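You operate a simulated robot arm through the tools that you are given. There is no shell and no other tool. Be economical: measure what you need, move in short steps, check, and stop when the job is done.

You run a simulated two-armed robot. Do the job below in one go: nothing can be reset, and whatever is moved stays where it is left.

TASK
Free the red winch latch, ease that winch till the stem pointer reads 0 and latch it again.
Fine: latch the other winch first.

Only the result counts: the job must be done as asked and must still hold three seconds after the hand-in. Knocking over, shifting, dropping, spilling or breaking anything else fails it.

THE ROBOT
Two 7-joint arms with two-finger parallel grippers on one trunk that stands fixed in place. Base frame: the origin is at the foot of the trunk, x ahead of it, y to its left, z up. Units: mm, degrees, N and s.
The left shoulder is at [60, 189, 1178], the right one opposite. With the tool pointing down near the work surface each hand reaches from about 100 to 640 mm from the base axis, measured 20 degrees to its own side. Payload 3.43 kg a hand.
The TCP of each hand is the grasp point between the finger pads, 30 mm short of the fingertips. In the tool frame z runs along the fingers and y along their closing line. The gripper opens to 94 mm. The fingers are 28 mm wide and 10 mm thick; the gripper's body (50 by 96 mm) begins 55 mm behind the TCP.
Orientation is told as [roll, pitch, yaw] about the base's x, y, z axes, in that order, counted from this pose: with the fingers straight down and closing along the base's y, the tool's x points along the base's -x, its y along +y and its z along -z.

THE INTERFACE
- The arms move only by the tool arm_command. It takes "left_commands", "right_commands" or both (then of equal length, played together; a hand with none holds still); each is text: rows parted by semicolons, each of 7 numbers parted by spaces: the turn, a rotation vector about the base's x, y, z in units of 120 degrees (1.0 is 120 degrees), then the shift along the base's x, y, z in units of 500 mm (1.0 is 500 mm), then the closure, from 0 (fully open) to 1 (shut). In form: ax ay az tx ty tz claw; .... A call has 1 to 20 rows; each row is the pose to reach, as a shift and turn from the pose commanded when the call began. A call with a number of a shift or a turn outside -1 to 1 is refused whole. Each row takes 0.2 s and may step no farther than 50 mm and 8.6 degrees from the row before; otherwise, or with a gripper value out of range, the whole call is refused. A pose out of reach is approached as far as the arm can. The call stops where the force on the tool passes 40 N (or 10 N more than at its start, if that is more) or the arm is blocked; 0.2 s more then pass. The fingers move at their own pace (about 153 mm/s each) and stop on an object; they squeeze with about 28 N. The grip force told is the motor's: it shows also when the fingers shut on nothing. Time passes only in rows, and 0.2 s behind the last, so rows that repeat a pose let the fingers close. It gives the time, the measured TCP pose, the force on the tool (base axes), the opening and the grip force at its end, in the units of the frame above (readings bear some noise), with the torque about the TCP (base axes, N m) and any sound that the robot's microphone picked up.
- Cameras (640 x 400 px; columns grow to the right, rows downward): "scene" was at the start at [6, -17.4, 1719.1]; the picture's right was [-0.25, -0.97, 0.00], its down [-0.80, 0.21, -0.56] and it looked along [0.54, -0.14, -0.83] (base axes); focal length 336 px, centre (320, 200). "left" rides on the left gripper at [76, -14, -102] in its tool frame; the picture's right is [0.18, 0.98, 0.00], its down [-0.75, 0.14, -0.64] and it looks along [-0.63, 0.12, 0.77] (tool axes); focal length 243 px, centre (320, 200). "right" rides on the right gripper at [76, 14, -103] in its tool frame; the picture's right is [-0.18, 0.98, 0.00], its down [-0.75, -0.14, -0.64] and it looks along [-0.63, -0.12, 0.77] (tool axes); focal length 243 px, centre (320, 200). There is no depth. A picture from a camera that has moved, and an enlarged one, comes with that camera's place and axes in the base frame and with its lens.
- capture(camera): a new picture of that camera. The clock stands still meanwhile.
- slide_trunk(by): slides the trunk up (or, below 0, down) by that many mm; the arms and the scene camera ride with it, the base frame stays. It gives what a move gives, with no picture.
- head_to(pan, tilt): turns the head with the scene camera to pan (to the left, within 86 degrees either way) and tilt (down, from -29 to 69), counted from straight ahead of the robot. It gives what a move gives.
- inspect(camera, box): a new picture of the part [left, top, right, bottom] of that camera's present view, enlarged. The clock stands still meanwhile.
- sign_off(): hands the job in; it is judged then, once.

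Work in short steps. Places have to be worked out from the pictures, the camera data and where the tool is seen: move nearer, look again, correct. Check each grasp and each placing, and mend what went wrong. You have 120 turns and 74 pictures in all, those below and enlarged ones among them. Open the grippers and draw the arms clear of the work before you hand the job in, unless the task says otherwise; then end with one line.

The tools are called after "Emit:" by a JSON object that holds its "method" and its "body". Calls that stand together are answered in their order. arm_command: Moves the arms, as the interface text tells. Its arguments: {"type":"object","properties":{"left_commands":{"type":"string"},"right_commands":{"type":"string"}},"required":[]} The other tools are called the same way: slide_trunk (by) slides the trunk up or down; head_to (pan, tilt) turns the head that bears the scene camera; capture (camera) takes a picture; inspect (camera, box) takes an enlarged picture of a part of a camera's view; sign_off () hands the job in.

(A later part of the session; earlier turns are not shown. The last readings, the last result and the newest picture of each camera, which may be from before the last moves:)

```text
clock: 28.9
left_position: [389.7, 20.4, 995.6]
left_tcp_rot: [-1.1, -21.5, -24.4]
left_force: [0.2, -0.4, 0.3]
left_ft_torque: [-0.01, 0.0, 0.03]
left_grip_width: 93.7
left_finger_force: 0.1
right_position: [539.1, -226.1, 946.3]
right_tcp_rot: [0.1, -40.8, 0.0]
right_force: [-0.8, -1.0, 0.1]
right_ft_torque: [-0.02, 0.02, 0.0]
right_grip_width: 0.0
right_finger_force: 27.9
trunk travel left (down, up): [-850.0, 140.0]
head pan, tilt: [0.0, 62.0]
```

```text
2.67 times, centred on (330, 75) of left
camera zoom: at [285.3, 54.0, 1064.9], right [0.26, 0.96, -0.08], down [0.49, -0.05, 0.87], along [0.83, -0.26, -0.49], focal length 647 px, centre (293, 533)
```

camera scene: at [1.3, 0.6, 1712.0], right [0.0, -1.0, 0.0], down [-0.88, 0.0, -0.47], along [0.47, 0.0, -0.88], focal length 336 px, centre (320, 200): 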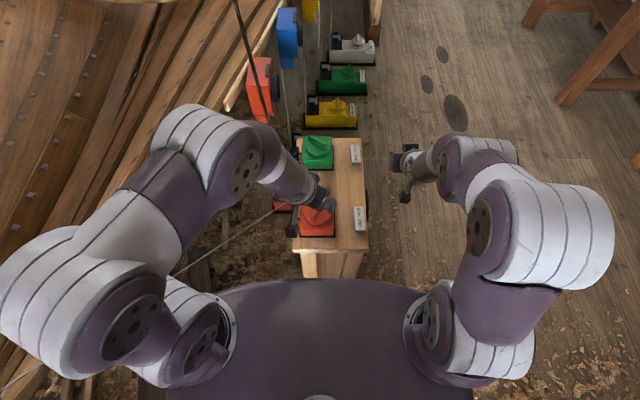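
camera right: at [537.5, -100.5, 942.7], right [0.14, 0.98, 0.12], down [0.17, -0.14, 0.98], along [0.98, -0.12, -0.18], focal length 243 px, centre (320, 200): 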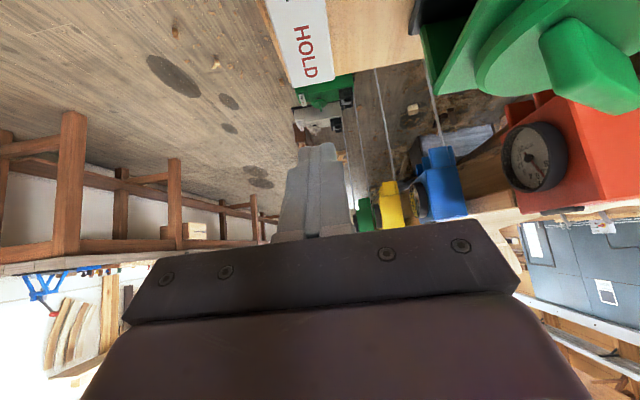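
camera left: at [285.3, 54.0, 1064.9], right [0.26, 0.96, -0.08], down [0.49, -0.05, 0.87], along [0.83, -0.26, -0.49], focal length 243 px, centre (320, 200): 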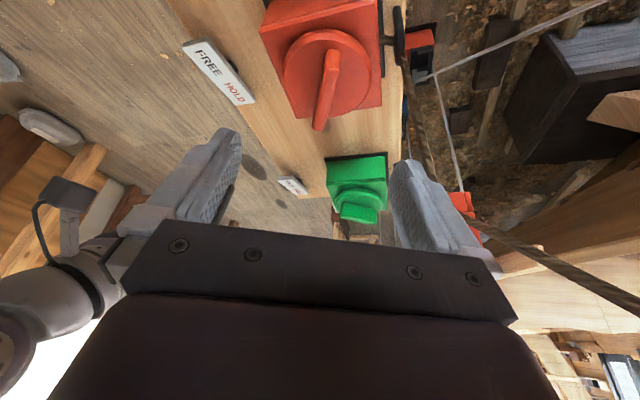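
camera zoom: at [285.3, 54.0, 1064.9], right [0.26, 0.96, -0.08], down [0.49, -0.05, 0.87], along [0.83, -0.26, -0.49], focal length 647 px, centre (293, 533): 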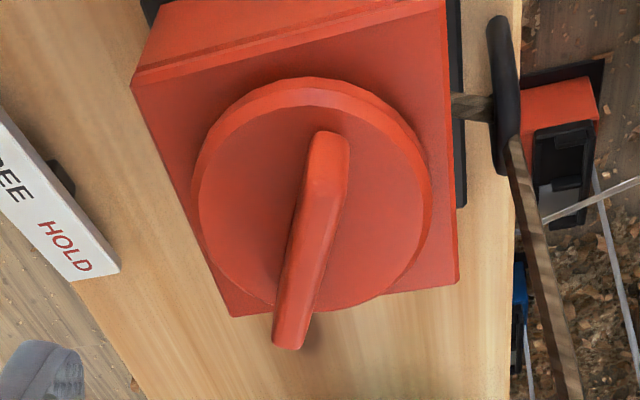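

The fin runs from ≈(386,22) to (435,-2), top z ≈898, centre ≈(410,10), angle -26°. I descend with open fingers astride it.

Emit:
{"method": "arm_command", "body": {"left_commands": "0 0 -0.013 0.028 -0.017 -0.03 0; 0 0 -0.013 0.028 -0.017 -0.07 0; 0 0 -0.013 0.028 -0.017 -0.11 0; 0 0 -0.013 0.028 -0.017 -0.14 0; 0 0 -0.013 0.028 -0.017 -0.16 0; 0 0 -0.013 0.028 -0.017 -0.17 0; 0 0 -0.013 0.028 -0.017 -0.178 0; 0 0 -0.013 0.028 -0.017 -0.178 0"}}

Emit:
{"method": "capture", "body": {"camera": "left"}}

```text
clock: 30.7
left_position: [401.7, 11.0, 906.7]
left_tcp_rot: [-1.1, -21.2, -26.0]
left_force: [0.4, -0.3, 0.5]
left_ft_torque: [0.01, 0.0, 0.0]
left_grip_width: 93.9
left_finger_force: 0.0
right_position: [540.9, -227.0, 945.7]
right_tcp_rot: [0.0, -40.7, -0.1]
right_force: [-0.1, -0.3, 1.4]
right_ft_torque: [0.0, 0.02, 0.02]
right_grip_width: 0.0
right_finger_force: 28.3
trunk travel left (down, up): [-850.0, 140.0]
head pan, tilt: [0.0, 62.0]
```

```text
34 pictures are left
camera left: at [299.2, 47.7, 975.9], right [0.28, 0.96, -0.08], down [0.49, -0.07, 0.87], along [0.82, -0.29, -0.49], focal length 243 px, centre (320, 200)
```

left: 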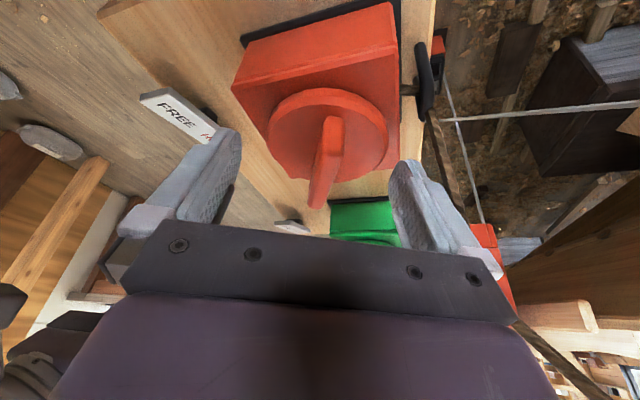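

The fin sits between the fingers. I close on it.

Emit:
{"method": "arm_command", "body": {"left_commands": "0 0 0 0 0 0 0.3; 0 0 0 0 0 0 0.6; 0 0 0 0 0 0 1; 0 0 0 0 0 0 1; 0 0 0 0 0 0 1"}}

Emit:
{"method": "capture", "body": {"camera": "left"}}

```text
clock: 31.9
left_position: [403.5, 14.1, 907.9]
left_tcp_rot: [-1.1, -21.4, -25.9]
left_force: [9.7, 19.6, 9.3]
left_ft_torque: [1.53, -0.24, 0.49]
left_grip_width: 12.1
left_finger_force: 44.9
right_position: [541.0, -223.9, 947.3]
right_tcp_rot: [-0.1, -40.7, 0.1]
right_force: [-1.0, 1.0, -0.8]
right_ft_torque: [0.04, -0.01, -0.04]
right_grip_width: 0.0
right_finger_force: 28.5
trunk travel left (down, up): [-850.0, 140.0]
head pan, tilt: [0.0, 62.0]
```

```text
33 pictures are left
camera left: at [300.6, 50.3, 976.0], right [0.28, 0.96, -0.08], down [0.49, -0.07, 0.87], along [0.83, -0.29, -0.49], focal length 243 px, centre (320, 200)
```

left: 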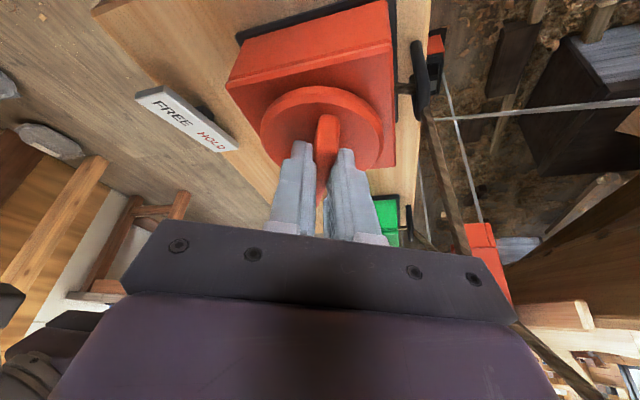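

Firm grip, 12 mm wide. I relieve the side force by easing the left hand +y 4 mm, and swing the right hand to yaw 90 beside the red rocker.

Emit:
{"method": "arm_command", "body": {"left_commands": "0 0 0 0.001 0.003 0 1; 0 0 0 0.002 0.006 0 1; 0 0 0 0.002 0.008 0 1; 0 0 0 0.002 0.008 0 1; 0 0 0 0.002 0.008 0 1; 0 0 0 0.002 0.008 0 1; 0 0 0 0.002 0.008 0 1; 0 0 0 0.002 0.008 0 1; 0 0 0 0.002 0.008 0 1; 0 0 0 0.002 0.008 0 1; 0 0 0 0.002 0.008 0 1; 0 0 0 0.002 0.008 0 1", "right_commands": "0 0 0.068 -0.03 -0.02 0.02 1; 0 0 0.136 -0.06 -0.04 0.02 1; 0 0 0.204 -0.09 -0.06 0.02 1; 0 0 0.272 -0.12 -0.06 0.02 1; 0 0 0.34 -0.15 -0.06 0.02 1; 0 0 0.408 -0.18 -0.06 0.02 1; 0 0 0.476 -0.21 -0.06 0.02 1; 0 0 0.544 -0.24 -0.06 0.02 1; 0 0 0.612 -0.27 -0.06 0.02 1; 0 0 0.68 -0.3 -0.06 0.02 1; 0 0 0.75 -0.316 -0.06 0.02 1; 0 0 0.75 -0.316 -0.06 0.02 1"}}

Emit:
{"method": "capture", "body": {"camera": "right"}}

```text
clock: 34.5
left_position: [404.0, 13.8, 907.9]
left_tcp_rot: [-1.2, -21.3, -26.0]
left_force: [9.0, -4.1, 2.4]
left_ft_torque: [0.73, -0.74, 0.07]
left_grip_width: 12.0
left_finger_force: 44.6
right_position: [383.7, -256.5, 955.5]
right_tcp_rot: [0.2, -40.8, 90.0]
right_force: [0.5, 0.1, 0.1]
right_ft_torque: [0.03, 0.01, 0.02]
right_grip_width: 0.0
right_finger_force: 27.5
trunk travel left (down, up): [-850.0, 140.0]
head pan, tilt: [0.0, 62.0]
```

```text
32 pictures are left
camera right: at [370.2, -380.6, 984.4], right [-0.98, 0.14, 0.12], down [0.14, 0.15, 0.98], along [0.12, 0.98, -0.17], focal length 243 px, centre (320, 200)
```

right: 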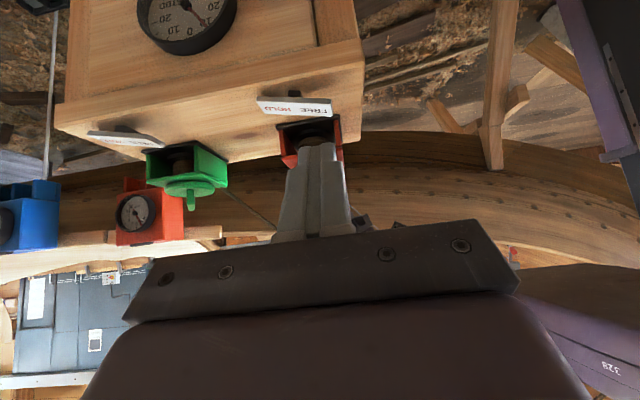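

This pose shows dial and both rockers at once; I zoom to confirm green's state and read the dial.

Emit:
{"method": "inspect", "body": {"camera": "right", "box": [60, 0, 340, 160]}}

Emit:
{"method": "inspect", "body": {"camera": "right", "box": [130, 0, 250, 60]}}

```text
2.29 times, centred on (200, 80) of right
camera zoom: at [370.2, -380.6, 984.4], right [-0.98, 0.14, 0.12], down [0.14, 0.15, 0.98], along [0.12, 0.98, -0.17], focal length 555 px, centre (594, 474)
```

zoom: 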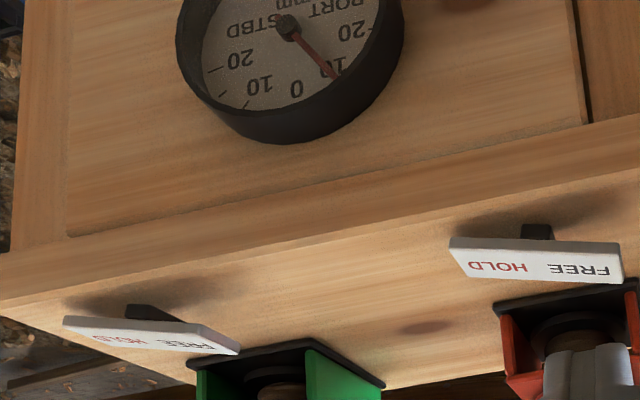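

```text
5.33 times, centred on (190, 30) of right
camera zoom: at [370.2, -380.6, 984.4], right [-0.98, 0.14, 0.12], down [0.14, 0.15, 0.98], along [0.12, 0.98, -0.17], focal length 1294 px, centre (1013, 1107)
```

zoom: 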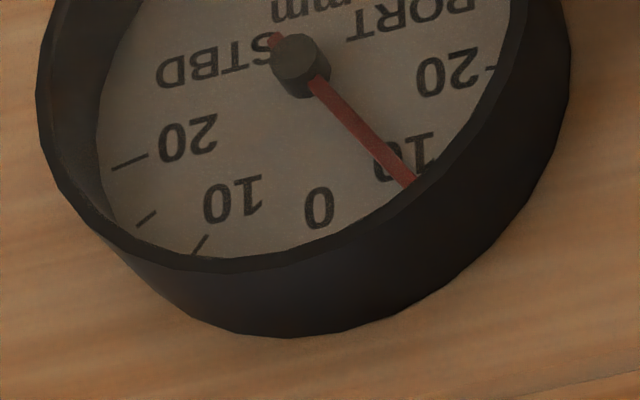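

Green now tilts like red: HOLD down, latched. The pointer reads about PORT 9. With the knob held, I press the red FREE end at (385,-115).

Emit:
{"method": "arm_command", "body": {"right_commands": "0 0 0 0.002 0.07 -0.03 1; 0 0 0 0.002 0.14 -0.06 1; 0 0 0 0.002 0.2 -0.1 1; 0 0 0 0.002 0.25 -0.13 1; 0 0 0 0.002 0.267 -0.15 1; 0 0 0 0.002 0.267 -0.166 1; 0 0 0 0.002 0.267 -0.176 1; 0 0 0 0.002 0.267 -0.182 1; 0 0 0 0.002 0.267 -0.188 1; 0 0 0 0.002 0.267 -0.194 1; 0 0 0 0.002 0.267 -0.2 1; 0 0 0 0.002 0.267 -0.206 1; 0 0 0 0.002 0.267 -0.212 1; 0 0 0 0.002 0.267 -0.218 1; 0 0 0 0.002 0.267 -0.224 1"}}

```text
clock: 37.5
left_position: [403.7, 13.9, 907.2]
left_tcp_rot: [-1.0, -21.3, -26.0]
left_force: [10.0, -5.1, -12.3]
left_ft_torque: [1.29, 0.23, -0.01]
left_grip_width: 11.9
left_finger_force: 44.9
right_position: [383.2, -125.0, 849.7]
right_tcp_rot: [-0.1, -41.2, 90.1]
right_force: [-5.3, -6.1, 18.6]
right_ft_torque: [-0.03, 0.01, -0.01]
right_grip_width: 0.1
right_finger_force: 27.8
trunk travel left (down, up): [-850.0, 140.0]
head pan, tilt: [0.0, 62.0]
stopped in row 15 (right hand): the force on the tool passed its limit at 49 N (the readings are from after the stop); the commanded pose is now the measured one
```

Pressed to the end at z≈850. I retreat to the viewing pose and look.

Emit:
{"method": "arm_command", "body": {"right_commands": "0 0 0 0 0 0.04 1; 0 0 0 0 -0.06 0.08 1; 0 0 0 0 -0.13 0.13 1; 0 0 0 0 -0.2 0.17 1; 0 0 0 0.06 -0.25 0.17 1; 0 0 0 0.12 -0.25 0.17 1; 0 0 0 0.16 -0.25 0.13 1; 0 0 0 0.16 -0.25 0.09 1; 0 0 0 0.16 -0.25 0.09 1"}}

Emit:
{"method": "capture", "body": {"camera": "right"}}

```text
clock: 39.5
left_position: [403.8, 13.7, 907.5]
left_tcp_rot: [-1.1, -21.2, -26.0]
left_force: [5.9, -8.0, 2.1]
left_ft_torque: [0.91, -0.15, -0.07]
left_grip_width: 11.9
left_finger_force: 45.1
right_position: [462.6, -251.0, 896.4]
right_tcp_rot: [0.0, -41.1, 90.1]
right_force: [-0.1, 1.3, 0.1]
right_ft_torque: [-0.02, 0.02, 0.02]
right_grip_width: 0.0
right_finger_force: 28.2
trunk travel left (down, up): [-850.0, 140.0]
head pan, tilt: [0.0, 62.0]
```

```text
29 pictures are left
camera right: at [448.4, -373.7, 923.1], right [-0.98, 0.14, 0.12], down [0.14, 0.15, 0.98], along [0.12, 0.98, -0.16], focal length 243 px, centre (320, 200)
```

right: 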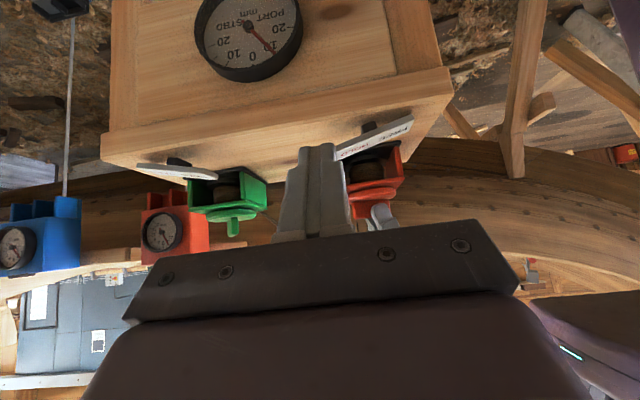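

Red is FREE, green HOLD, and the dial is well in view. I turn the knob +6° (counter-clockwise from above) as a test.

Emit:
{"method": "arm_command", "body": {"left_commands": "0 0 0.017 0 0 0 1; 0 0 0.034 0 0 0 1; 0 0 0.05 -0.001 -0.001 0 1; 0 0 0.05 -0.001 -0.001 0 1"}}

Emit:
{"method": "inspect", "body": {"camera": "right", "box": [190, 0, 310, 85]}}

```text
clock: 40.5
left_position: [404.8, 11.9, 907.4]
left_tcp_rot: [-0.8, -21.2, -20.1]
left_force: [3.1, -12.0, -1.6]
left_ft_torque: [1.0, 0.09, -0.31]
left_grip_width: 12.3
left_finger_force: 45.0
right_position: [461.8, -251.0, 895.1]
right_tcp_rot: [0.0, -41.2, 90.1]
right_force: [0.9, 0.7, 1.3]
right_ft_torque: [-0.02, 0.02, -0.01]
right_grip_width: 0.3
right_finger_force: 27.7
trunk travel left (down, up): [-850.0, 140.0]
head pan, tilt: [0.0, 62.0]
```

```text
4.71 times, centred on (250, 42) of right
camera zoom: at [448.4, -374.1, 923.0], right [-0.98, 0.14, 0.12], down [0.14, 0.14, 0.98], along [0.12, 0.98, -0.16], focal length 1142 px, centre (649, 941)
```

zoom: 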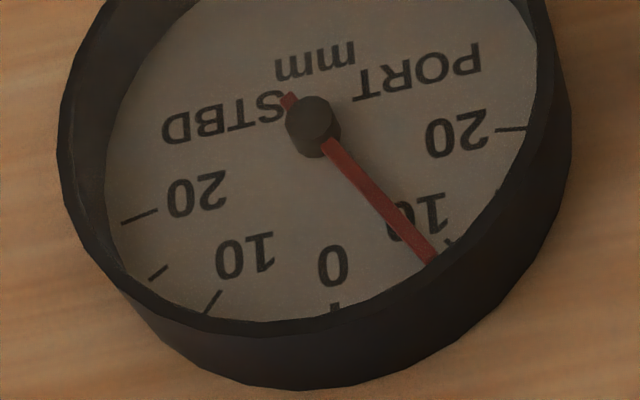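

Dial reads about PORT 8.3; the change is uncertain. I turn another +12° and compare.

Emit:
{"method": "arm_command", "body": {"left_commands": "0 0 0.025 0 0 0 1; 0 0 0.05 0 -0.001 0 1; 0 0 0.075 -0.001 -0.002 0 1; 0 0 0.1 -0.001 -0.003 0 1; 0 0 0.1 -0.001 -0.003 0 1"}}

Emit:
{"method": "inspect", "body": {"camera": "right", "box": [190, 0, 310, 85]}}

```text
clock: 41.7
left_position: [402.0, 10.6, 906.6]
left_tcp_rot: [-0.9, -21.2, -8.1]
left_force: [-2.4, -21.0, -3.2]
left_ft_torque: [0.76, 0.84, -0.44]
left_grip_width: 12.1
left_finger_force: 45.1
right_position: [461.9, -251.4, 895.2]
right_tcp_rot: [-0.1, -41.3, 90.2]
right_force: [0.3, -0.5, -0.4]
right_ft_torque: [-0.03, -0.02, 0.01]
right_grip_width: 0.3
right_finger_force: 27.8
trunk travel left (down, up): [-850.0, 140.0]
head pan, tilt: [0.0, 62.0]
```

```text
4.71 times, centred on (250, 42) of right
camera zoom: at [447.9, -375.3, 922.8], right [-0.98, 0.14, 0.12], down [0.14, 0.14, 0.98], along [0.12, 0.98, -0.16], focal length 1142 px, centre (649, 941)
```

zoom: 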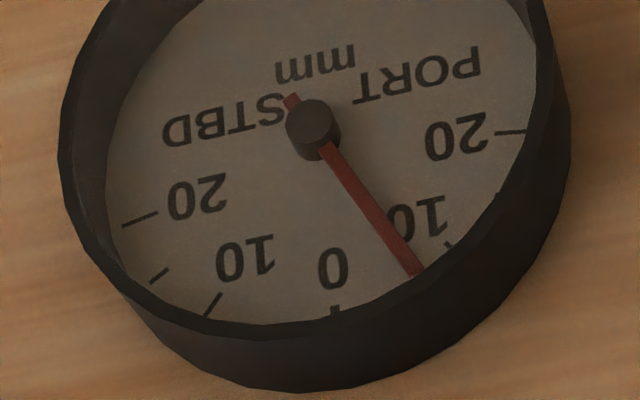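

It moves the right way: PORT ≈6.8 (about 1.2 mm per 10°). I turn another +18°, also following the knob's axis to relieve the side force.

Emit:
{"method": "arm_command", "body": {"left_commands": "0 0 0.03 0 -0.005 0 1; 0 0 0.07 0 -0.008 0 1; 0 0 0.11 -0.001 -0.01 0 1; 0 0 0.15 -0.001 -0.012 0 1; 0 0 0.15 -0.001 -0.012 0 1"}}

Emit:
{"method": "inspect", "body": {"camera": "right", "box": [190, 0, 310, 85]}}

```text
clock: 42.9
left_position: [402.1, 4.9, 907.1]
left_tcp_rot: [-0.9, -21.4, 10.0]
left_force: [0.9, -7.6, 2.9]
left_ft_torque: [0.74, 0.87, -0.16]
left_grip_width: 12.0
left_finger_force: 44.8
right_position: [462.0, -250.1, 896.3]
right_tcp_rot: [-0.1, -41.1, 90.1]
right_force: [-1.1, 0.2, -0.1]
right_ft_torque: [0.02, 0.0, 0.01]
right_grip_width: 0.0
right_finger_force: 28.1
trunk travel left (down, up): [-850.0, 140.0]
head pan, tilt: [0.0, 62.0]
```

```text
4.71 times, centred on (250, 42) of right
camera zoom: at [448.1, -373.5, 923.5], right [-0.98, 0.14, 0.12], down [0.14, 0.15, 0.98], along [0.12, 0.98, -0.16], focal length 1142 px, centre (649, 941)
```

zoom: 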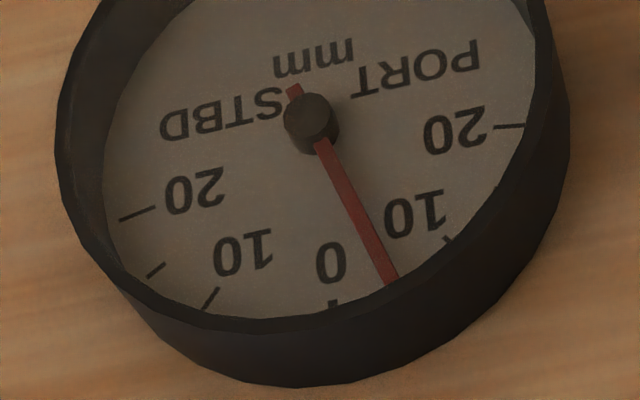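

PORT ≈4.6 now, ~0.12 mm/°. I turn +27° more, then refine.

Emit:
{"method": "arm_command", "body": {"left_commands": "0 0 0.045 0.001 -0.005 0 1; 0 0 0.09 0.001 -0.008 0 1; 0 0 0.135 0.002 -0.011 0 1; 0 0 0.18 0.003 -0.014 0 1; 0 0 0.225 0.004 -0.016 0 1; 0 0 0.225 0.004 -0.016 0 1"}}

Emit:
{"method": "inspect", "body": {"camera": "right", "box": [190, 0, 310, 85]}}

```text
clock: 44.3
left_position: [404.0, -0.5, 907.7]
left_tcp_rot: [-1.0, -21.3, 37.3]
left_force: [7.8, 5.9, 7.5]
left_ft_torque: [1.54, -0.35, -0.08]
left_grip_width: 11.9
left_finger_force: 44.3
right_position: [461.9, -248.4, 895.9]
right_tcp_rot: [-0.1, -41.1, 90.2]
right_force: [-0.3, -0.3, -0.2]
right_ft_torque: [-0.01, 0.0, 0.0]
right_grip_width: 0.0
right_finger_force: 28.4
trunk travel left (down, up): [-850.0, 140.0]
head pan, tilt: [0.0, 62.0]
```

```text
4.71 times, centred on (250, 42) of right
camera zoom: at [448.4, -372.0, 924.0], right [-0.98, 0.14, 0.12], down [0.14, 0.15, 0.98], along [0.12, 0.98, -0.16], focal length 1142 px, centre (649, 941)
```

zoom: 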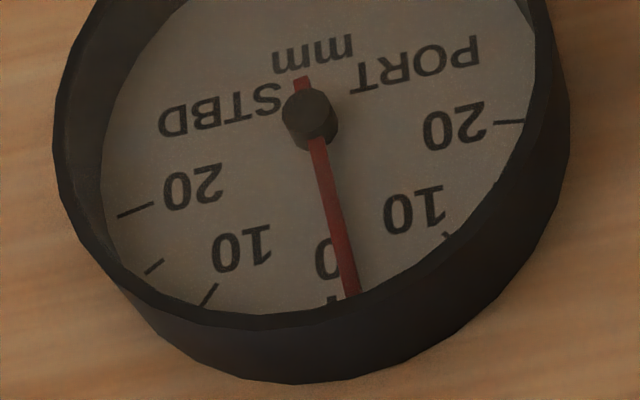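

PORT ≈1.8. I turn +12° more, then move the right camera lower for a squarer look at the dial.

Emit:
{"method": "arm_command", "body": {"left_commands": "0 0 0.033 0.002 -0.001 -0.001 1; 0 0 0.066 0.004 -0.003 -0.001 1; 0 0 0.1 0.006 -0.004 -0.001 1; 0 0 0.1 0.006 -0.004 -0.001 1", "right_commands": "0 0 0 0.04 -0.06 -0.06 1; 0 0 0 0.08 -0.12 -0.12 1; 0 0 0 0.12 -0.14 -0.2 1; 0 0 0 0.14 -0.14 -0.27 1"}}

Emit:
{"method": "capture", "body": {"camera": "right"}}

```text
clock: 45.4
left_position: [405.7, -1.3, 908.4]
left_tcp_rot: [-1.0, -21.4, 49.2]
left_force: [-1.9, 3.6, 9.9]
left_ft_torque: [-0.06, 1.55, -0.04]
left_grip_width: 11.9
left_finger_force: 45.0
right_position: [536.2, -328.0, 861.8]
right_tcp_rot: [-6.4, -38.0, 94.2]
right_force: [0.7, -1.0, 1.0]
right_ft_torque: [-0.04, 0.0, 0.03]
right_grip_width: 0.0
right_finger_force: 28.1
right hand out of reach, approached as far as the arm can: row 3, 4
trunk travel left (down, up): [-850.0, 140.0]
head pan, tilt: [0.0, 62.0]
stopped in row 4 (right hand): the arm was blocked; the commanded pose is now the measured one
```

```text
24 pictures are left
camera right: at [519.8, -450.1, 895.5], right [-0.99, 0.14, 0.03], down [0.05, 0.2, 0.98], along [0.13, 0.97, -0.2], focal length 243 px, centre (320, 200)
```

right: 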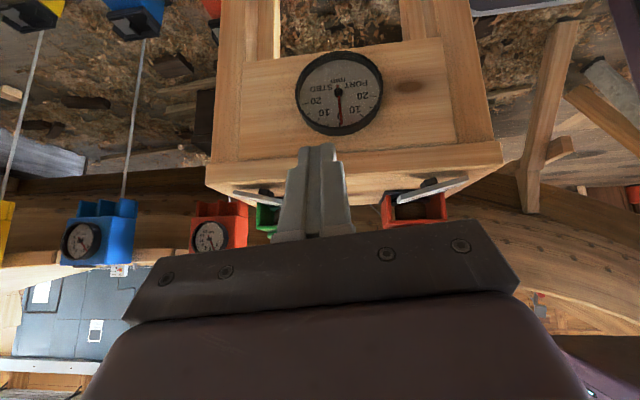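

This is a squarer view of the dial; zoom in.

Emit:
{"method": "inspect", "body": {"camera": "right", "box": [285, 40, 395, 145]}}

```text
3.81 times, centred on (340, 92) of right
camera zoom: at [519.8, -450.1, 895.5], right [-0.99, 0.14, 0.03], down [0.05, 0.2, 0.98], along [0.13, 0.97, -0.2], focal length 924 px, centre (244, 610)
```

zoom: 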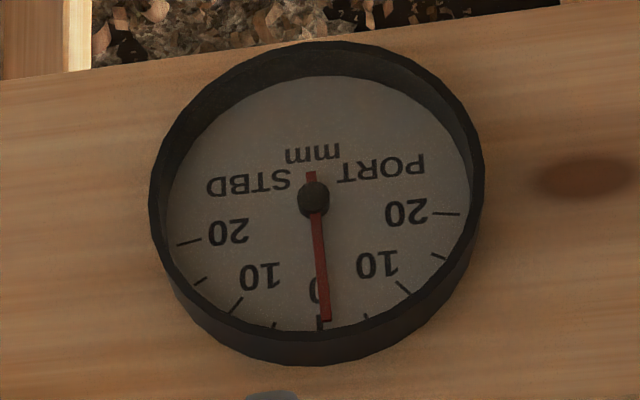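

Emit:
{"method": "inspect", "body": {"camera": "right", "box": [310, 75, 370, 130]}}

```text
7.27 times, centred on (340, 102) of right
camera zoom: at [519.8, -450.1, 895.5], right [-0.99, 0.14, 0.03], down [0.05, 0.2, 0.98], along [0.13, 0.97, -0.2], focal length 1764 px, centre (174, 909)
```

zoom: 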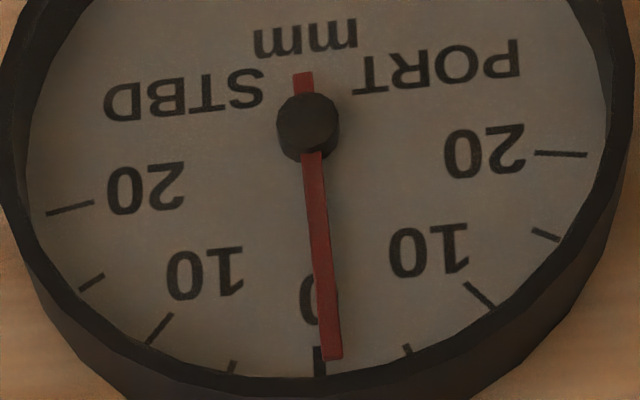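

The pointer leans ≈5° from the 0 tick's direction (≈PORT 1). I turn +7° more and look again.

Emit:
{"method": "arm_command", "body": {"left_commands": "0 0 0.03 0.001 -0.001 0 1; 0 0 0.058 0.003 -0.003 0 1; 0 0 0.058 0.003 -0.003 0 1"}}

Emit:
{"method": "inspect", "body": {"camera": "right", "box": [310, 75, 370, 130]}}

```text
clock: 46.2
left_position: [407.3, -1.8, 906.5]
left_tcp_rot: [-1.1, -21.5, 56.1]
left_force: [-1.4, 4.9, 15.5]
left_ft_torque: [0.87, 0.78, -0.04]
left_grip_width: 12.0
left_finger_force: 45.0
right_position: [537.8, -330.4, 867.5]
right_tcp_rot: [-7.1, -37.6, 94.6]
right_force: [-0.4, -1.2, 0.0]
right_ft_torque: [-0.02, 0.02, 0.0]
right_grip_width: 0.1
right_finger_force: 27.8
trunk travel left (down, up): [-850.0, 140.0]
head pan, tilt: [0.0, 62.0]
```

```text
7.27 times, centred on (340, 102) of right
camera zoom: at [522.1, -451.3, 900.0], right [-0.99, 0.14, 0.02], down [0.05, 0.2, 0.98], along [0.13, 0.97, -0.21], focal length 1764 px, centre (174, 909)
```

zoom: 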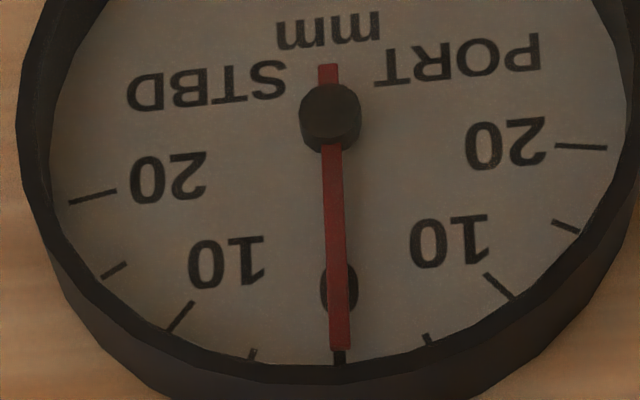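

Pointer is on the 0 mark to within ≈0.1–0.2 mm. I nudge +1° and, holding the knob, press the red HOLD end with the right hand.

Emit:
{"method": "arm_command", "body": {"left_commands": "0 0 0.008 0 0 0 1; 0 0 0.008 0 0 0 1; 0 0 0.008 0 0 0 1; 0 0 0.008 0 0 0 1; 0 0 0.008 0 0 0 1; 0 0 0.008 0 0 0 1; 0 0 0.008 0 0 0 1; 0 0 0.008 0 0 0 1; 0 0 0.008 0 0 0 1; 0 0 0.008 0 0 0 1; 0 0 0.008 0 0 0 1; 0 0 0.008 0 0 0 1; 0 0 0.008 0 0 0 1; 0 0 0.008 0 0 0 1; 0 0 0.008 0 0 0 1; 0 0 0.008 0 0 0 1; 0 0 0.008 0 0 0 1; 0 0 0.008 0 0 0 1", "right_commands": "0 0 0 0 0 0.08 1; 0 0 0 -0.04 0.02 0.15 1; 0 0 0 -0.1 0.06 0.17 1; 0 0 0 -0.17 0.1 0.17 1; 0 0 0 -0.172 0.18 0.15 1; 0 0 0 -0.172 0.26 0.12 1; 0 0 0 -0.172 0.34 0.08 1; 0 0 0 -0.172 0.4 0.05 1; 0 0 0 -0.172 0.414 0.03 1; 0 0 0 -0.172 0.414 0.01 1; 0 0 0 -0.172 0.414 -0.002 1; 0 0 0 -0.172 0.414 -0.01 1; 0 0 0 -0.172 0.414 -0.018 1; 0 0 0 -0.172 0.414 -0.024 1; 0 0 0 -0.172 0.414 -0.03 1; 0 0 0 -0.172 0.414 -0.036 1; 0 0 0 -0.172 0.414 -0.042 1; 0 0 0 -0.172 0.414 -0.048 1"}}

```text
clock: 46.7
left_position: [407.2, -3.3, 906.4]
left_tcp_rot: [-1.0, -21.4, 57.0]
left_force: [-1.9, 2.5, 12.0]
left_ft_torque: [-0.25, 1.56, 0.11]
left_grip_width: 12.1
left_finger_force: 44.9
right_position: [542.8, -333.1, 911.9]
right_tcp_rot: [-4.2, -39.1, 93.1]
right_force: [-0.3, 0.2, 0.9]
right_ft_torque: [-0.03, 0.05, -0.01]
right_grip_width: 0.0
right_finger_force: 28.3
right hand out of reach, approached as far as the arm can: row 1, 2
trunk travel left (down, up): [-850.0, 140.0]
head pan, tilt: [0.0, 62.0]
stopped in row 2 (right hand): the arm was blocked; the commanded pose is now the measured one
```

The right arm is at its reach limit; I draw it inward first and check the pose.

Emit:
{"method": "arm_command", "body": {"right_commands": "0 0 0 -0.03 0.04 0.02 1; 0 0 0 -0.08 0.08 0.04 1; 0 0 0 -0.13 0.12 0.06 1; 0 0 0 -0.18 0.16 0.08 1; 0 0 0 -0.18 0.18 0.08 1; 0 0 0 -0.18 0.18 0.08 1"}}

Emit:
{"method": "capture", "body": {"camera": "right"}}

```text
clock: 47.1
left_position: [407.6, -2.3, 906.3]
left_tcp_rot: [-0.9, -21.4, 57.0]
left_force: [-3.2, 2.4, 10.6]
left_ft_torque: [-0.26, 1.62, 0.04]
left_grip_width: 11.9
left_finger_force: 44.9
right_position: [543.1, -330.3, 922.7]
right_tcp_rot: [-2.0, -40.2, 91.0]
right_force: [0.2, -0.4, -0.9]
right_ft_torque: [0.02, 0.01, 0.01]
right_grip_width: 0.0
right_finger_force: 28.2
right hand out of reach, approached as far as the arm can: row 1, 2
trunk travel left (down, up): [-850.0, 140.0]
head pan, tilt: [0.0, 62.0]
stopped in row 2 (right hand): the arm was blocked; the commanded pose is now the measured one
```

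```text
20 pictures are left
camera right: at [527.5, -452.7, 951.8], right [-0.98, 0.15, 0.09], down [0.12, 0.16, 0.98], along [0.13, 0.98, -0.17], focal length 243 px, centre (320, 200)
```

right: 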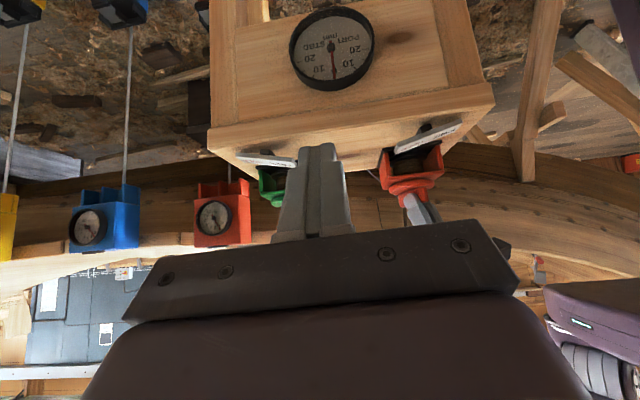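

Still recovering from a joint limit. I try smaller steps back along the way it came (inward and up).

Emit:
{"method": "arm_command", "body": {"right_commands": "0 0 0 -0.015 0.015 0.015 1; 0 0 0 -0.03 0.03 0.02 1; 0 0 0 -0.045 0.045 0.03 1; 0 0 0 -0.06 0.06 0.04 1; 0 0 0 -0.08 0.08 0.05 1; 0 0 0 -0.1 0.1 0.06 1; 0 0 0 -0.12 0.12 0.06 1; 0 0 0 -0.15 0.15 0.06 1; 0 0 0 -0.18 0.16 0.06 1; 0 0 0 -0.18 0.16 0.06 1"}}

```text
clock: 47.6
left_position: [407.8, -4.4, 906.3]
left_tcp_rot: [-0.9, -21.4, 57.0]
left_force: [-1.7, 0.8, 8.4]
left_ft_torque: [-0.17, 1.44, 0.1]
left_grip_width: 12.2
left_finger_force: 44.9
right_position: [541.6, -328.8, 935.7]
right_tcp_rot: [0.3, -41.2, 89.4]
right_force: [0.0, -0.5, 0.3]
right_ft_torque: [-0.03, 0.01, -0.04]
right_grip_width: 0.0
right_finger_force: 28.8
right hand out of reach, approached as far as the arm can: row 1, 2
trunk travel left (down, up): [-850.0, 140.0]
head pan, tilt: [0.0, 62.0]
stopped in row 2 (right hand): the arm was blocked; the commanded pose is now the measured one
```

It creeps upward, and the orientation is back to normal. I lift straight up.

Emit:
{"method": "arm_command", "body": {"right_commands": "0 0 0 0 0 0.03 1; 0 0 0 0 0 0.06 1; 0 0 0 0 0 0.09 1; 0 0 0 0 0.02 0.12 1; 0 0 0 -0.02 0.06 0.14 1; 0 0 0 -0.06 0.1 0.14 1; 0 0 0 -0.1 0.14 0.14 1; 0 0 0 -0.14 0.16 0.14 1; 0 0 0 -0.18 0.16 0.12 1; 0 0 0 -0.18 0.16 0.12 1"}}

Emit:
{"method": "capture", "body": {"camera": "scene"}}

```text
clock: 49.8
left_position: [406.3, -2.5, 906.2]
left_tcp_rot: [-1.0, -21.5, 57.0]
left_force: [-1.1, 1.7, 8.7]
left_ft_torque: [0.96, 0.68, 0.09]
left_grip_width: 11.8
left_finger_force: 44.9
right_position: [565.0, -313.9, 990.8]
right_tcp_rot: [-0.6, -40.9, 89.1]
right_force: [0.2, -0.3, 0.3]
right_ft_torque: [-0.05, 0.01, 0.04]
right_grip_width: 0.0
right_finger_force: 27.9
right hand out of reach, approached as far as the arm can: row 2, 3, 4, 5, 6, 7, 8, 9, 10
trunk travel left (down, up): [-850.0, 140.0]
head pan, tilt: [0.0, 62.0]
```

```text
19 pictures are left
camera scene: at [0.1, 0.5, 1712.0], right [0.0, -1.0, 0.0], down [-0.88, 0.0, -0.47], along [0.47, 0.0, -0.88], focal length 336 px, centre (320, 200)
```

scene: 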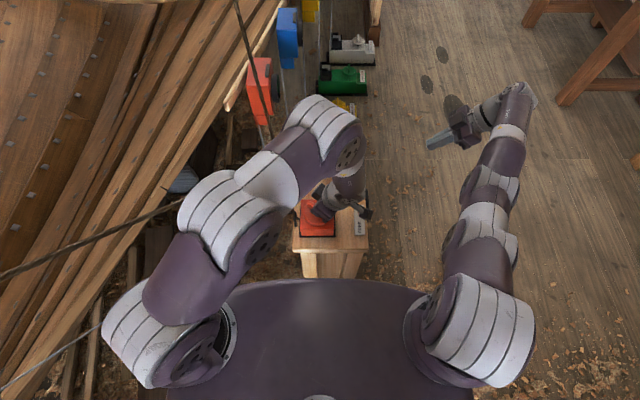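

The right arm is stretched out with its wrist wrapped round the far side. I unwind it: turn yaw back toward 0 while drawing inward.

Emit:
{"method": "arm_command", "body": {"right_commands": "0 0 -0.06 0 0 0 1; 0 0 -0.12 0 0 0 1; 0 0 -0.18 0 0.01 0 1; 0 0 -0.24 -0.01 0.03 0 1; 0 0 -0.3 -0.02 0.05 0 1; 0 0 -0.36 -0.03 0.07 0 1; 0 0 -0.42 -0.04 0.09 0 1; 0 0 -0.48 -0.05 0.11 0 1; 0 0 -0.54 -0.06 0.13 0 1; 0 0 -0.6 -0.07 0.14 0 1; 0 0 -0.66 -0.09 0.14 0 1; 0 0 -0.7 -0.1 0.14 0 1; 0 0 -0.74 -0.1 0.14 0 1"}}

Emit:
{"method": "capture", "body": {"camera": "scene"}}

```text
clock: 51.8
left_position: [408.5, -2.4, 906.6]
left_tcp_rot: [-0.9, -21.5, 56.9]
left_force: [-2.3, 2.0, 8.3]
left_ft_torque: [-0.27, 1.5, 0.05]
left_grip_width: 12.1
left_finger_force: 44.8
right_position: [698.9, -344.8, 1015.3]
right_tcp_rot: [-8.6, -44.0, 44.3]
right_force: [-0.2, 0.2, -0.7]
right_ft_torque: [-0.03, -0.02, -0.03]
right_grip_width: 0.2
right_finger_force: 28.1
right hand out of reach, approached as far as the arm can: row 1, 2, 3, 4, 5, 6, 7, 8, 9
trunk travel left (down, up): [-850.0, 140.0]
head pan, tilt: [0.0, 62.0]
stopped in row 9 (right hand): the arm was blocked; the commanded pose is now the measured one
```

```text
18 pictures are left
camera scene: at [0.6, 0.6, 1712.0], right [0.0, -1.0, 0.0], down [-0.88, 0.0, -0.47], along [0.47, 0.0, -0.88], focal length 336 px, centre (320, 200)
```

scene: 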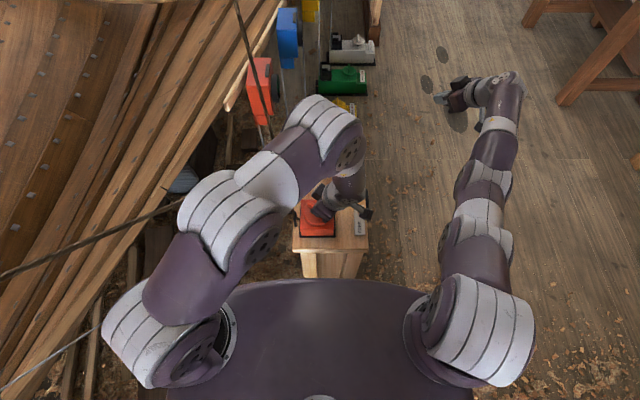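

I keep unwinding the yaw, drawing the hand toward the shoulder.

Emit:
{"method": "arm_command", "body": {"right_commands": "0 0 -0.05 -0.03 0.01 0.02 1; 0 0 -0.1 -0.08 0.02 0.04 1; 0 0 -0.15 -0.14 0.04 0.06 1; 0 0 -0.2 -0.2 0.06 0.06 1; 0 0 -0.25 -0.26 0.08 0.06 1; 0 0 -0.3 -0.32 0.1 0.06 1; 0 0 -0.35 -0.36 0.14 0.04 1; 0 0 -0.37 -0.36 0.2 0.02 1; 0 0 -0.37 -0.36 0.2 0 1"}}

```text
clock: 53.5
left_position: [407.8, -3.2, 907.6]
left_tcp_rot: [-0.9, -21.5, 57.0]
left_force: [-2.1, 1.7, 9.3]
left_ft_torque: [-0.52, 1.75, -0.03]
left_grip_width: 11.9
left_finger_force: 45.2
right_position: [770.5, -382.2, 1054.4]
right_tcp_rot: [-16.6, -55.4, 13.3]
right_force: [-0.1, 0.1, -0.9]
right_ft_torque: [0.02, -0.04, 0.01]
right_grip_width: 0.0
right_finger_force: 27.9
right hand out of reach, approached as far as the arm can: row 1, 2, 3, 4, 5, 6, 7, 8
trunk travel left (down, up): [-850.0, 140.0]
head pan, tilt: [0.0, 62.0]
stopped in row 8 (right hand): the arm was blocked; the commanded pose is now the measured one
```

Still extended. I re-orient the hand to fingers-down, which makes the elbow bend useful, while pulling back and down.

Emit:
{"method": "arm_command", "body": {"right_commands": "0.02 0.06 -0.014 -0.02 0 0 1; 0.04 0.115 -0.028 -0.05 0 0 1; 0.055 0.17 -0.04 -0.1 0 -0.02 1; 0.07 0.23 -0.055 -0.15 0 -0.04 1; 0.09 0.29 -0.07 -0.2 0 -0.06 1; 0.105 0.345 -0.08 -0.25 0 -0.08 1; 0.12 0.4 -0.1 -0.3 0.02 -0.1 1; 0.14 0.46 -0.11 -0.36 0.04 -0.1 1; 0.14 0.46 -0.11 -0.42 0.06 -0.1 1; 0.14 0.46 -0.11 -0.48 0.08 -0.1 1; 0.14 0.46 -0.11 -0.5 0.1 -0.1 1; 0.14 0.46 -0.11 -0.5 0.1 -0.1 1"}}

Emit:
{"method": "capture", "body": {"camera": "scene"}}

```text
clock: 55.4
left_position: [407.6, -2.4, 907.9]
left_tcp_rot: [-0.8, -21.5, 57.1]
left_force: [4.3, 1.5, 3.7]
left_ft_torque: [-0.69, 1.49, -0.28]
left_grip_width: 11.7
left_finger_force: 44.8
right_position: [567.0, -306.7, 999.8]
right_tcp_rot: [6.4, -10.2, -11.1]
right_force: [0.4, -0.5, -0.4]
right_ft_torque: [-0.01, -0.04, -0.01]
right_grip_width: 0.0
right_finger_force: 28.0
right hand out of reach, approached as far as the arm can: row 1, 3, 4, 5, 6, 7, 8, 9
trunk travel left (down, up): [-850.0, 140.0]
head pan, tilt: [0.0, 62.0]
stopped in row 9 (left hand): the force on the tool passed its limit at 72 N (the readings are from after the stop); the commanded pose is now the measured one
```

```text
17 pictures are left
camera scene: at [2.5, 1.1, 1711.7], right [0.0, -1.0, 0.0], down [-0.88, 0.0, -0.47], along [0.47, 0.0, -0.88], focal length 336 px, centre (320, 200)
```

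scene: 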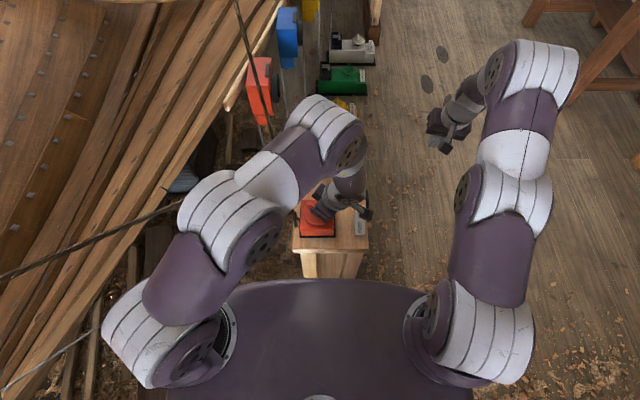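

The elbow is bent again and the left hand is unmoved (yaw 57.1, still gripping). I now upright the right hand and bring it in gently.

Emit:
{"method": "arm_command", "body": {"right_commands": "-0.01 0.02 0.02 -0.02 0 0.01 1; -0.02 0.04 0.04 -0.05 0 0.02 1; -0.03 0.06 0.06 -0.09 0.01 0.03 1; -0.045 0.08 0.08 -0.13 0.02 0.04 1; -0.05 0.085 0.09 -0.18 0.02 0.05 1; -0.05 0.085 0.09 -0.23 0.02 0.06 1; -0.05 0.085 0.09 -0.28 0.01 0.06 1; -0.05 0.085 0.09 -0.3 0 0.06 1; -0.05 0.085 0.09 -0.3 0 0.06 1"}}

```text
clock: 57.4
left_position: [407.4, -4.3, 908.8]
left_tcp_rot: [-0.8, -21.5, 57.1]
left_force: [5.7, 0.4, -0.2]
left_ft_torque: [0.66, 0.42, -0.11]
left_grip_width: 11.9
left_finger_force: 44.9
right_position: [381.9, -296.4, 993.5]
right_tcp_rot: [-2.3, -5.3, 0.0]
right_force: [0.5, -0.3, -0.5]
right_ft_torque: [0.0, -0.03, 0.02]
right_grip_width: 0.0
right_finger_force: 28.2
right hand out of reach, approached as far as the arm can: row 1, 2, 3, 4, 5, 6, 7, 8, 9
trunk travel left (down, up): [-850.0, 140.0]
head pan, tilt: [0.0, 62.0]
```

Good. Now turn the right hand to yaw 90 while upright.

Emit:
{"method": "arm_command", "body": {"right_commands": "0 0.02 0.06 0 0 0.01 1; 0 0.04 0.12 0.01 0 0.02 1; 0 0.04 0.18 0.02 0 0.02 1; 0 0.04 0.24 0.03 0 0.02 1; 0 0.04 0.3 0.04 0 0.02 1; 0 0.04 0.36 0.05 0 0.02 1; 0 0.04 0.42 0.06 0 0.02 1; 0 0.04 0.48 0.07 0 0.02 1; 0 0.04 0.54 0.08 0 0.02 1; 0 0.04 0.6 0.09 0 0.02 1; 0 0.04 0.66 0.1 0 0.02 1; 0 0.04 0.72 0.11 0 0.02 1; 0 0.04 0.75 0.12 0 0.02 1"}}

Emit:
{"method": "capture", "body": {"camera": "scene"}}

```text
clock: 60.2
left_position: [408.2, -2.8, 906.9]
left_tcp_rot: [-0.7, -21.5, 56.9]
left_force: [5.4, 1.0, 2.1]
left_ft_torque: [0.51, 0.76, -0.04]
left_grip_width: 11.7
left_finger_force: 44.8
right_position: [477.8, -306.8, 1039.8]
right_tcp_rot: [2.6, 2.3, 90.6]
right_force: [1.4, 0.1, 0.0]
right_ft_torque: [-0.03, -0.03, -0.05]
right_grip_width: 0.0
right_finger_force: 27.9
right hand out of reach, approached as far as the arm can: row 1, 2, 3
trunk travel left (down, up): [-850.0, 140.0]
head pan, tilt: [0.0, 62.0]
```

```text
16 pictures are left
camera scene: at [2.8, 0.3, 1712.0], right [0.0, -1.0, 0.0], down [-0.88, 0.0, -0.47], along [0.47, 0.0, -0.88], focal length 336 px, centre (320, 200)
```

scene: 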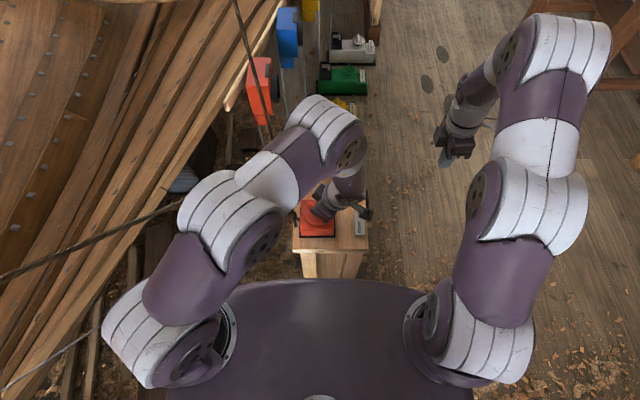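

Healthy posture. I tilt 30° and approach beside the red HOLD end.

Emit:
{"method": "arm_command", "body": {"right_commands": "0.05 0 0 -0.01 0.02 -0.03 1; 0.1 0 0 -0.02 0.04 -0.06 1; 0.15 0 0 -0.03 0.06 -0.09 1; 0.2 0 0 -0.04 0.09 -0.12 1; 0.25 0 0 -0.05 0.12 -0.16 1; 0.27 0 0 -0.052 0.15 -0.2 1; 0.27 0 0 -0.052 0.15 -0.22 1; 0.27 0 0 -0.052 0.15 -0.22 1"}}

Emit:
{"method": "capture", "body": {"camera": "right"}}

```text
clock: 62.0
left_position: [408.3, -3.3, 907.9]
left_tcp_rot: [-0.7, -21.6, 57.1]
left_force: [5.3, 0.7, 1.8]
left_ft_torque: [0.53, 0.71, -0.09]
left_grip_width: 11.9
left_finger_force: 45.1
right_position: [449.4, -232.4, 927.8]
right_tcp_rot: [2.4, -30.2, 90.4]
right_force: [-0.1, 0.6, -0.9]
right_ft_torque: [0.04, 0.02, -0.01]
right_grip_width: 0.1
right_finger_force: 28.2
trunk travel left (down, up): [-850.0, 140.0]
head pan, tilt: [0.0, 62.0]
```

```text
15 pictures are left
camera right: at [441.9, -347.9, 979.8], right [-0.98, 0.13, 0.13], down [0.16, 0.33, 0.93], along [0.08, 0.93, -0.35], focal length 243 px, centre (320, 200)
```

right: 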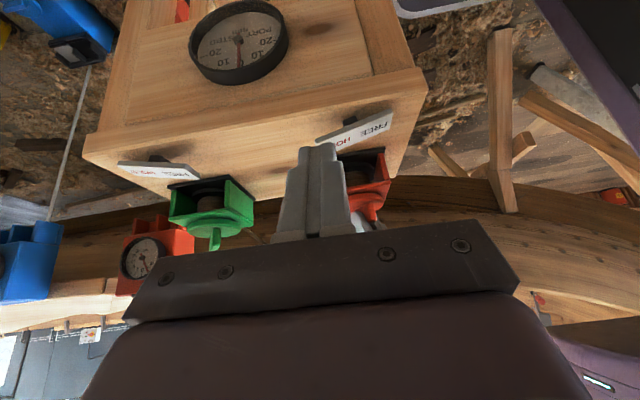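

HOLD end is at ≈(452,-115). I go in and press it, the knob still held.

Emit:
{"method": "arm_command", "body": {"right_commands": "0 0 0 0 0.08 -0.02 1; 0 0 0 0 0.15 -0.05 1; 0 0 0 0 0.21 -0.075 1; 0 0 0 0 0.229 -0.09 1; 0 0 0 0 0.229 -0.105 1; 0 0 0 0 0.229 -0.115 1; 0 0 0 0 0.229 -0.122 1; 0 0 0 0 0.229 -0.128 1; 0 0 0 0 0.229 -0.134 1; 0 0 0 0 0.229 -0.14 1; 0 0 0 0 0.229 -0.146 1; 0 0 0 0 0.229 -0.152 1; 0 0 0 0 0.229 -0.158 1; 0 0 0 0 0.229 -0.164 1; 0 0 0 0 0.229 -0.17 1; 0 0 0 0 0.229 -0.176 1"}}

```text
clock: 65.1
left_position: [407.6, -2.8, 906.9]
left_tcp_rot: [-0.8, -21.5, 57.0]
left_force: [9.2, 1.1, -4.6]
left_ft_torque: [0.19, 0.87, -0.16]
left_grip_width: 12.2
left_finger_force: 45.1
right_position: [449.7, -117.2, 849.3]
right_tcp_rot: [2.3, -30.3, 90.7]
right_force: [-4.7, -5.6, 15.5]
right_ft_torque: [-0.07, 0.34, 0.09]
right_grip_width: 0.0
right_finger_force: 27.9
trunk travel left (down, up): [-850.0, 140.0]
head pan, tilt: [0.0, 62.0]
stopped in row 15 (right hand): the force on the tool passed its limit at 50 N (the readings are from after the stop); the commanded pose is now the measured one
```

Pressed to the stop. I back off to the viewing spot and check rocker and dial.

Emit:
{"method": "arm_command", "body": {"right_commands": "0 0 0 0 0 0.04 1; 0 0 0 0 -0.05 0.08 1; 0 0 0 0.02 -0.12 0.1 1; 0 0 0 0.04 -0.19 0.1 1; 0 0 0 0.06 -0.24 0.08 1; 0 0 0 0.06 -0.26 0.06 1; 0 0 0 0.06 -0.26 0.06 1"}}

Emit:
{"method": "inspect", "body": {"camera": "right", "box": [120, 0, 440, 200]}}

```text
clock: 66.7
left_position: [406.6, -2.9, 906.7]
left_tcp_rot: [-0.8, -21.6, 56.9]
left_force: [3.9, -1.7, 10.7]
left_ft_torque: [0.39, 0.83, -0.04]
left_grip_width: 12.0
left_finger_force: 45.2
right_position: [481.1, -246.4, 877.7]
right_tcp_rot: [2.4, -30.3, 90.6]
right_force: [0.3, 0.7, 0.6]
right_ft_torque: [0.01, -0.04, 0.0]
right_grip_width: 0.0
right_finger_force: 28.0
trunk travel left (down, up): [-850.0, 140.0]
head pan, tilt: [0.0, 62.0]
```

```text
2.00 times, centred on (280, 100) of right
camera zoom: at [472.2, -363.3, 929.7], right [-0.98, 0.13, 0.13], down [0.16, 0.33, 0.93], along [0.08, 0.93, -0.35], focal length 485 px, centre (400, 400)
```

zoom: 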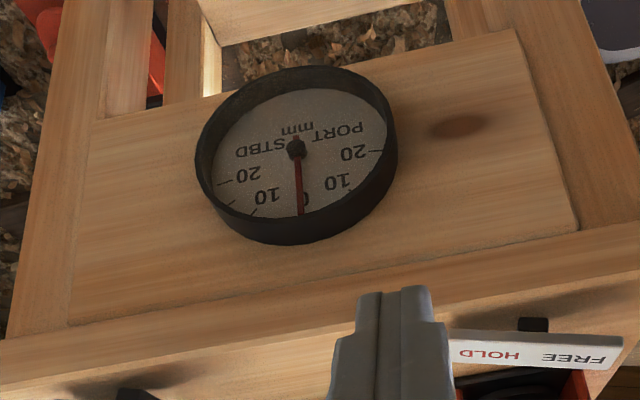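

Red rocker is back to HOLD. I zoom the dial for the precise reading.

Emit:
{"method": "inspect", "body": {"camera": "right", "box": [225, 50, 315, 120]}}

```text
5.71 times, centred on (270, 85) of right
camera zoom: at [472.2, -363.3, 929.7], right [-0.98, 0.13, 0.13], down [0.16, 0.33, 0.93], along [0.08, 0.93, -0.35], focal length 1386 px, centre (606, 857)
```

zoom: 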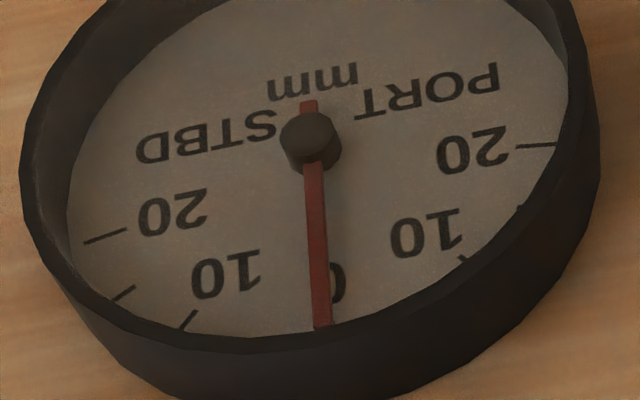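

The parallax is large here; I move to a lower, more frontal (still reachable) view of the dial.

Emit:
{"method": "arm_command", "body": {"right_commands": "0.03 0 0 0.01 -0.04 -0.02 1; 0.06 0 0 0.02 -0.08 -0.04 1; 0.08 0 0 0.03 -0.11 -0.06 1; 0.08 0 0 0.03 -0.11 -0.06 1"}}

Emit:
{"method": "inspect", "body": {"camera": "right", "box": [220, 20, 340, 125]}}

```text
clock: 67.7
left_position: [407.3, -3.1, 908.2]
left_tcp_rot: [-0.8, -21.7, 57.1]
left_force: [5.0, -2.3, 11.8]
left_ft_torque: [0.79, 0.55, -0.08]
left_grip_width: 11.9
left_finger_force: 44.7
right_position: [451.2, -274.9, 848.7]
right_tcp_rot: [2.2, -39.9, 90.7]
right_force: [-0.7, -0.5, -0.5]
right_ft_torque: [-0.01, -0.01, 0.03]
right_grip_width: 0.0
right_finger_force: 28.2
right hand out of reach, approached as far as the arm can: row 2, 3, 4
trunk travel left (down, up): [-850.0, 140.0]
head pan, tilt: [0.0, 62.0]
```

```text
3.81 times, centred on (280, 72) of right
camera zoom: at [443.2, -398.1, 879.7], right [-0.98, 0.11, 0.15], down [0.16, 0.17, 0.97], along [0.08, 0.98, -0.19], focal length 924 px, centre (472, 686)
```

zoom: 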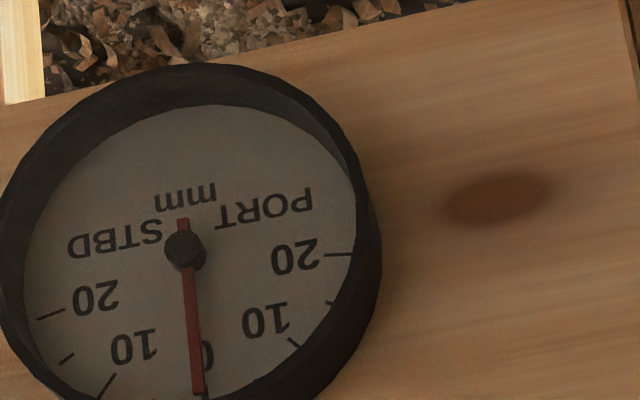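

Emit:
{"method": "inspect", "body": {"camera": "right", "box": [222, 65, 322, 130]}}

```text
6.15 times, centred on (272, 98) of right
camera zoom: at [443.2, -398.1, 879.7], right [-0.98, 0.11, 0.15], down [0.16, 0.17, 0.97], along [0.08, 0.98, -0.19], focal length 1493 px, centre (615, 831)
```

zoom: 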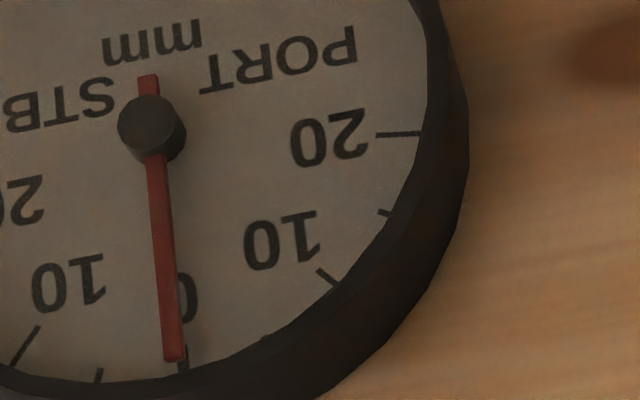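

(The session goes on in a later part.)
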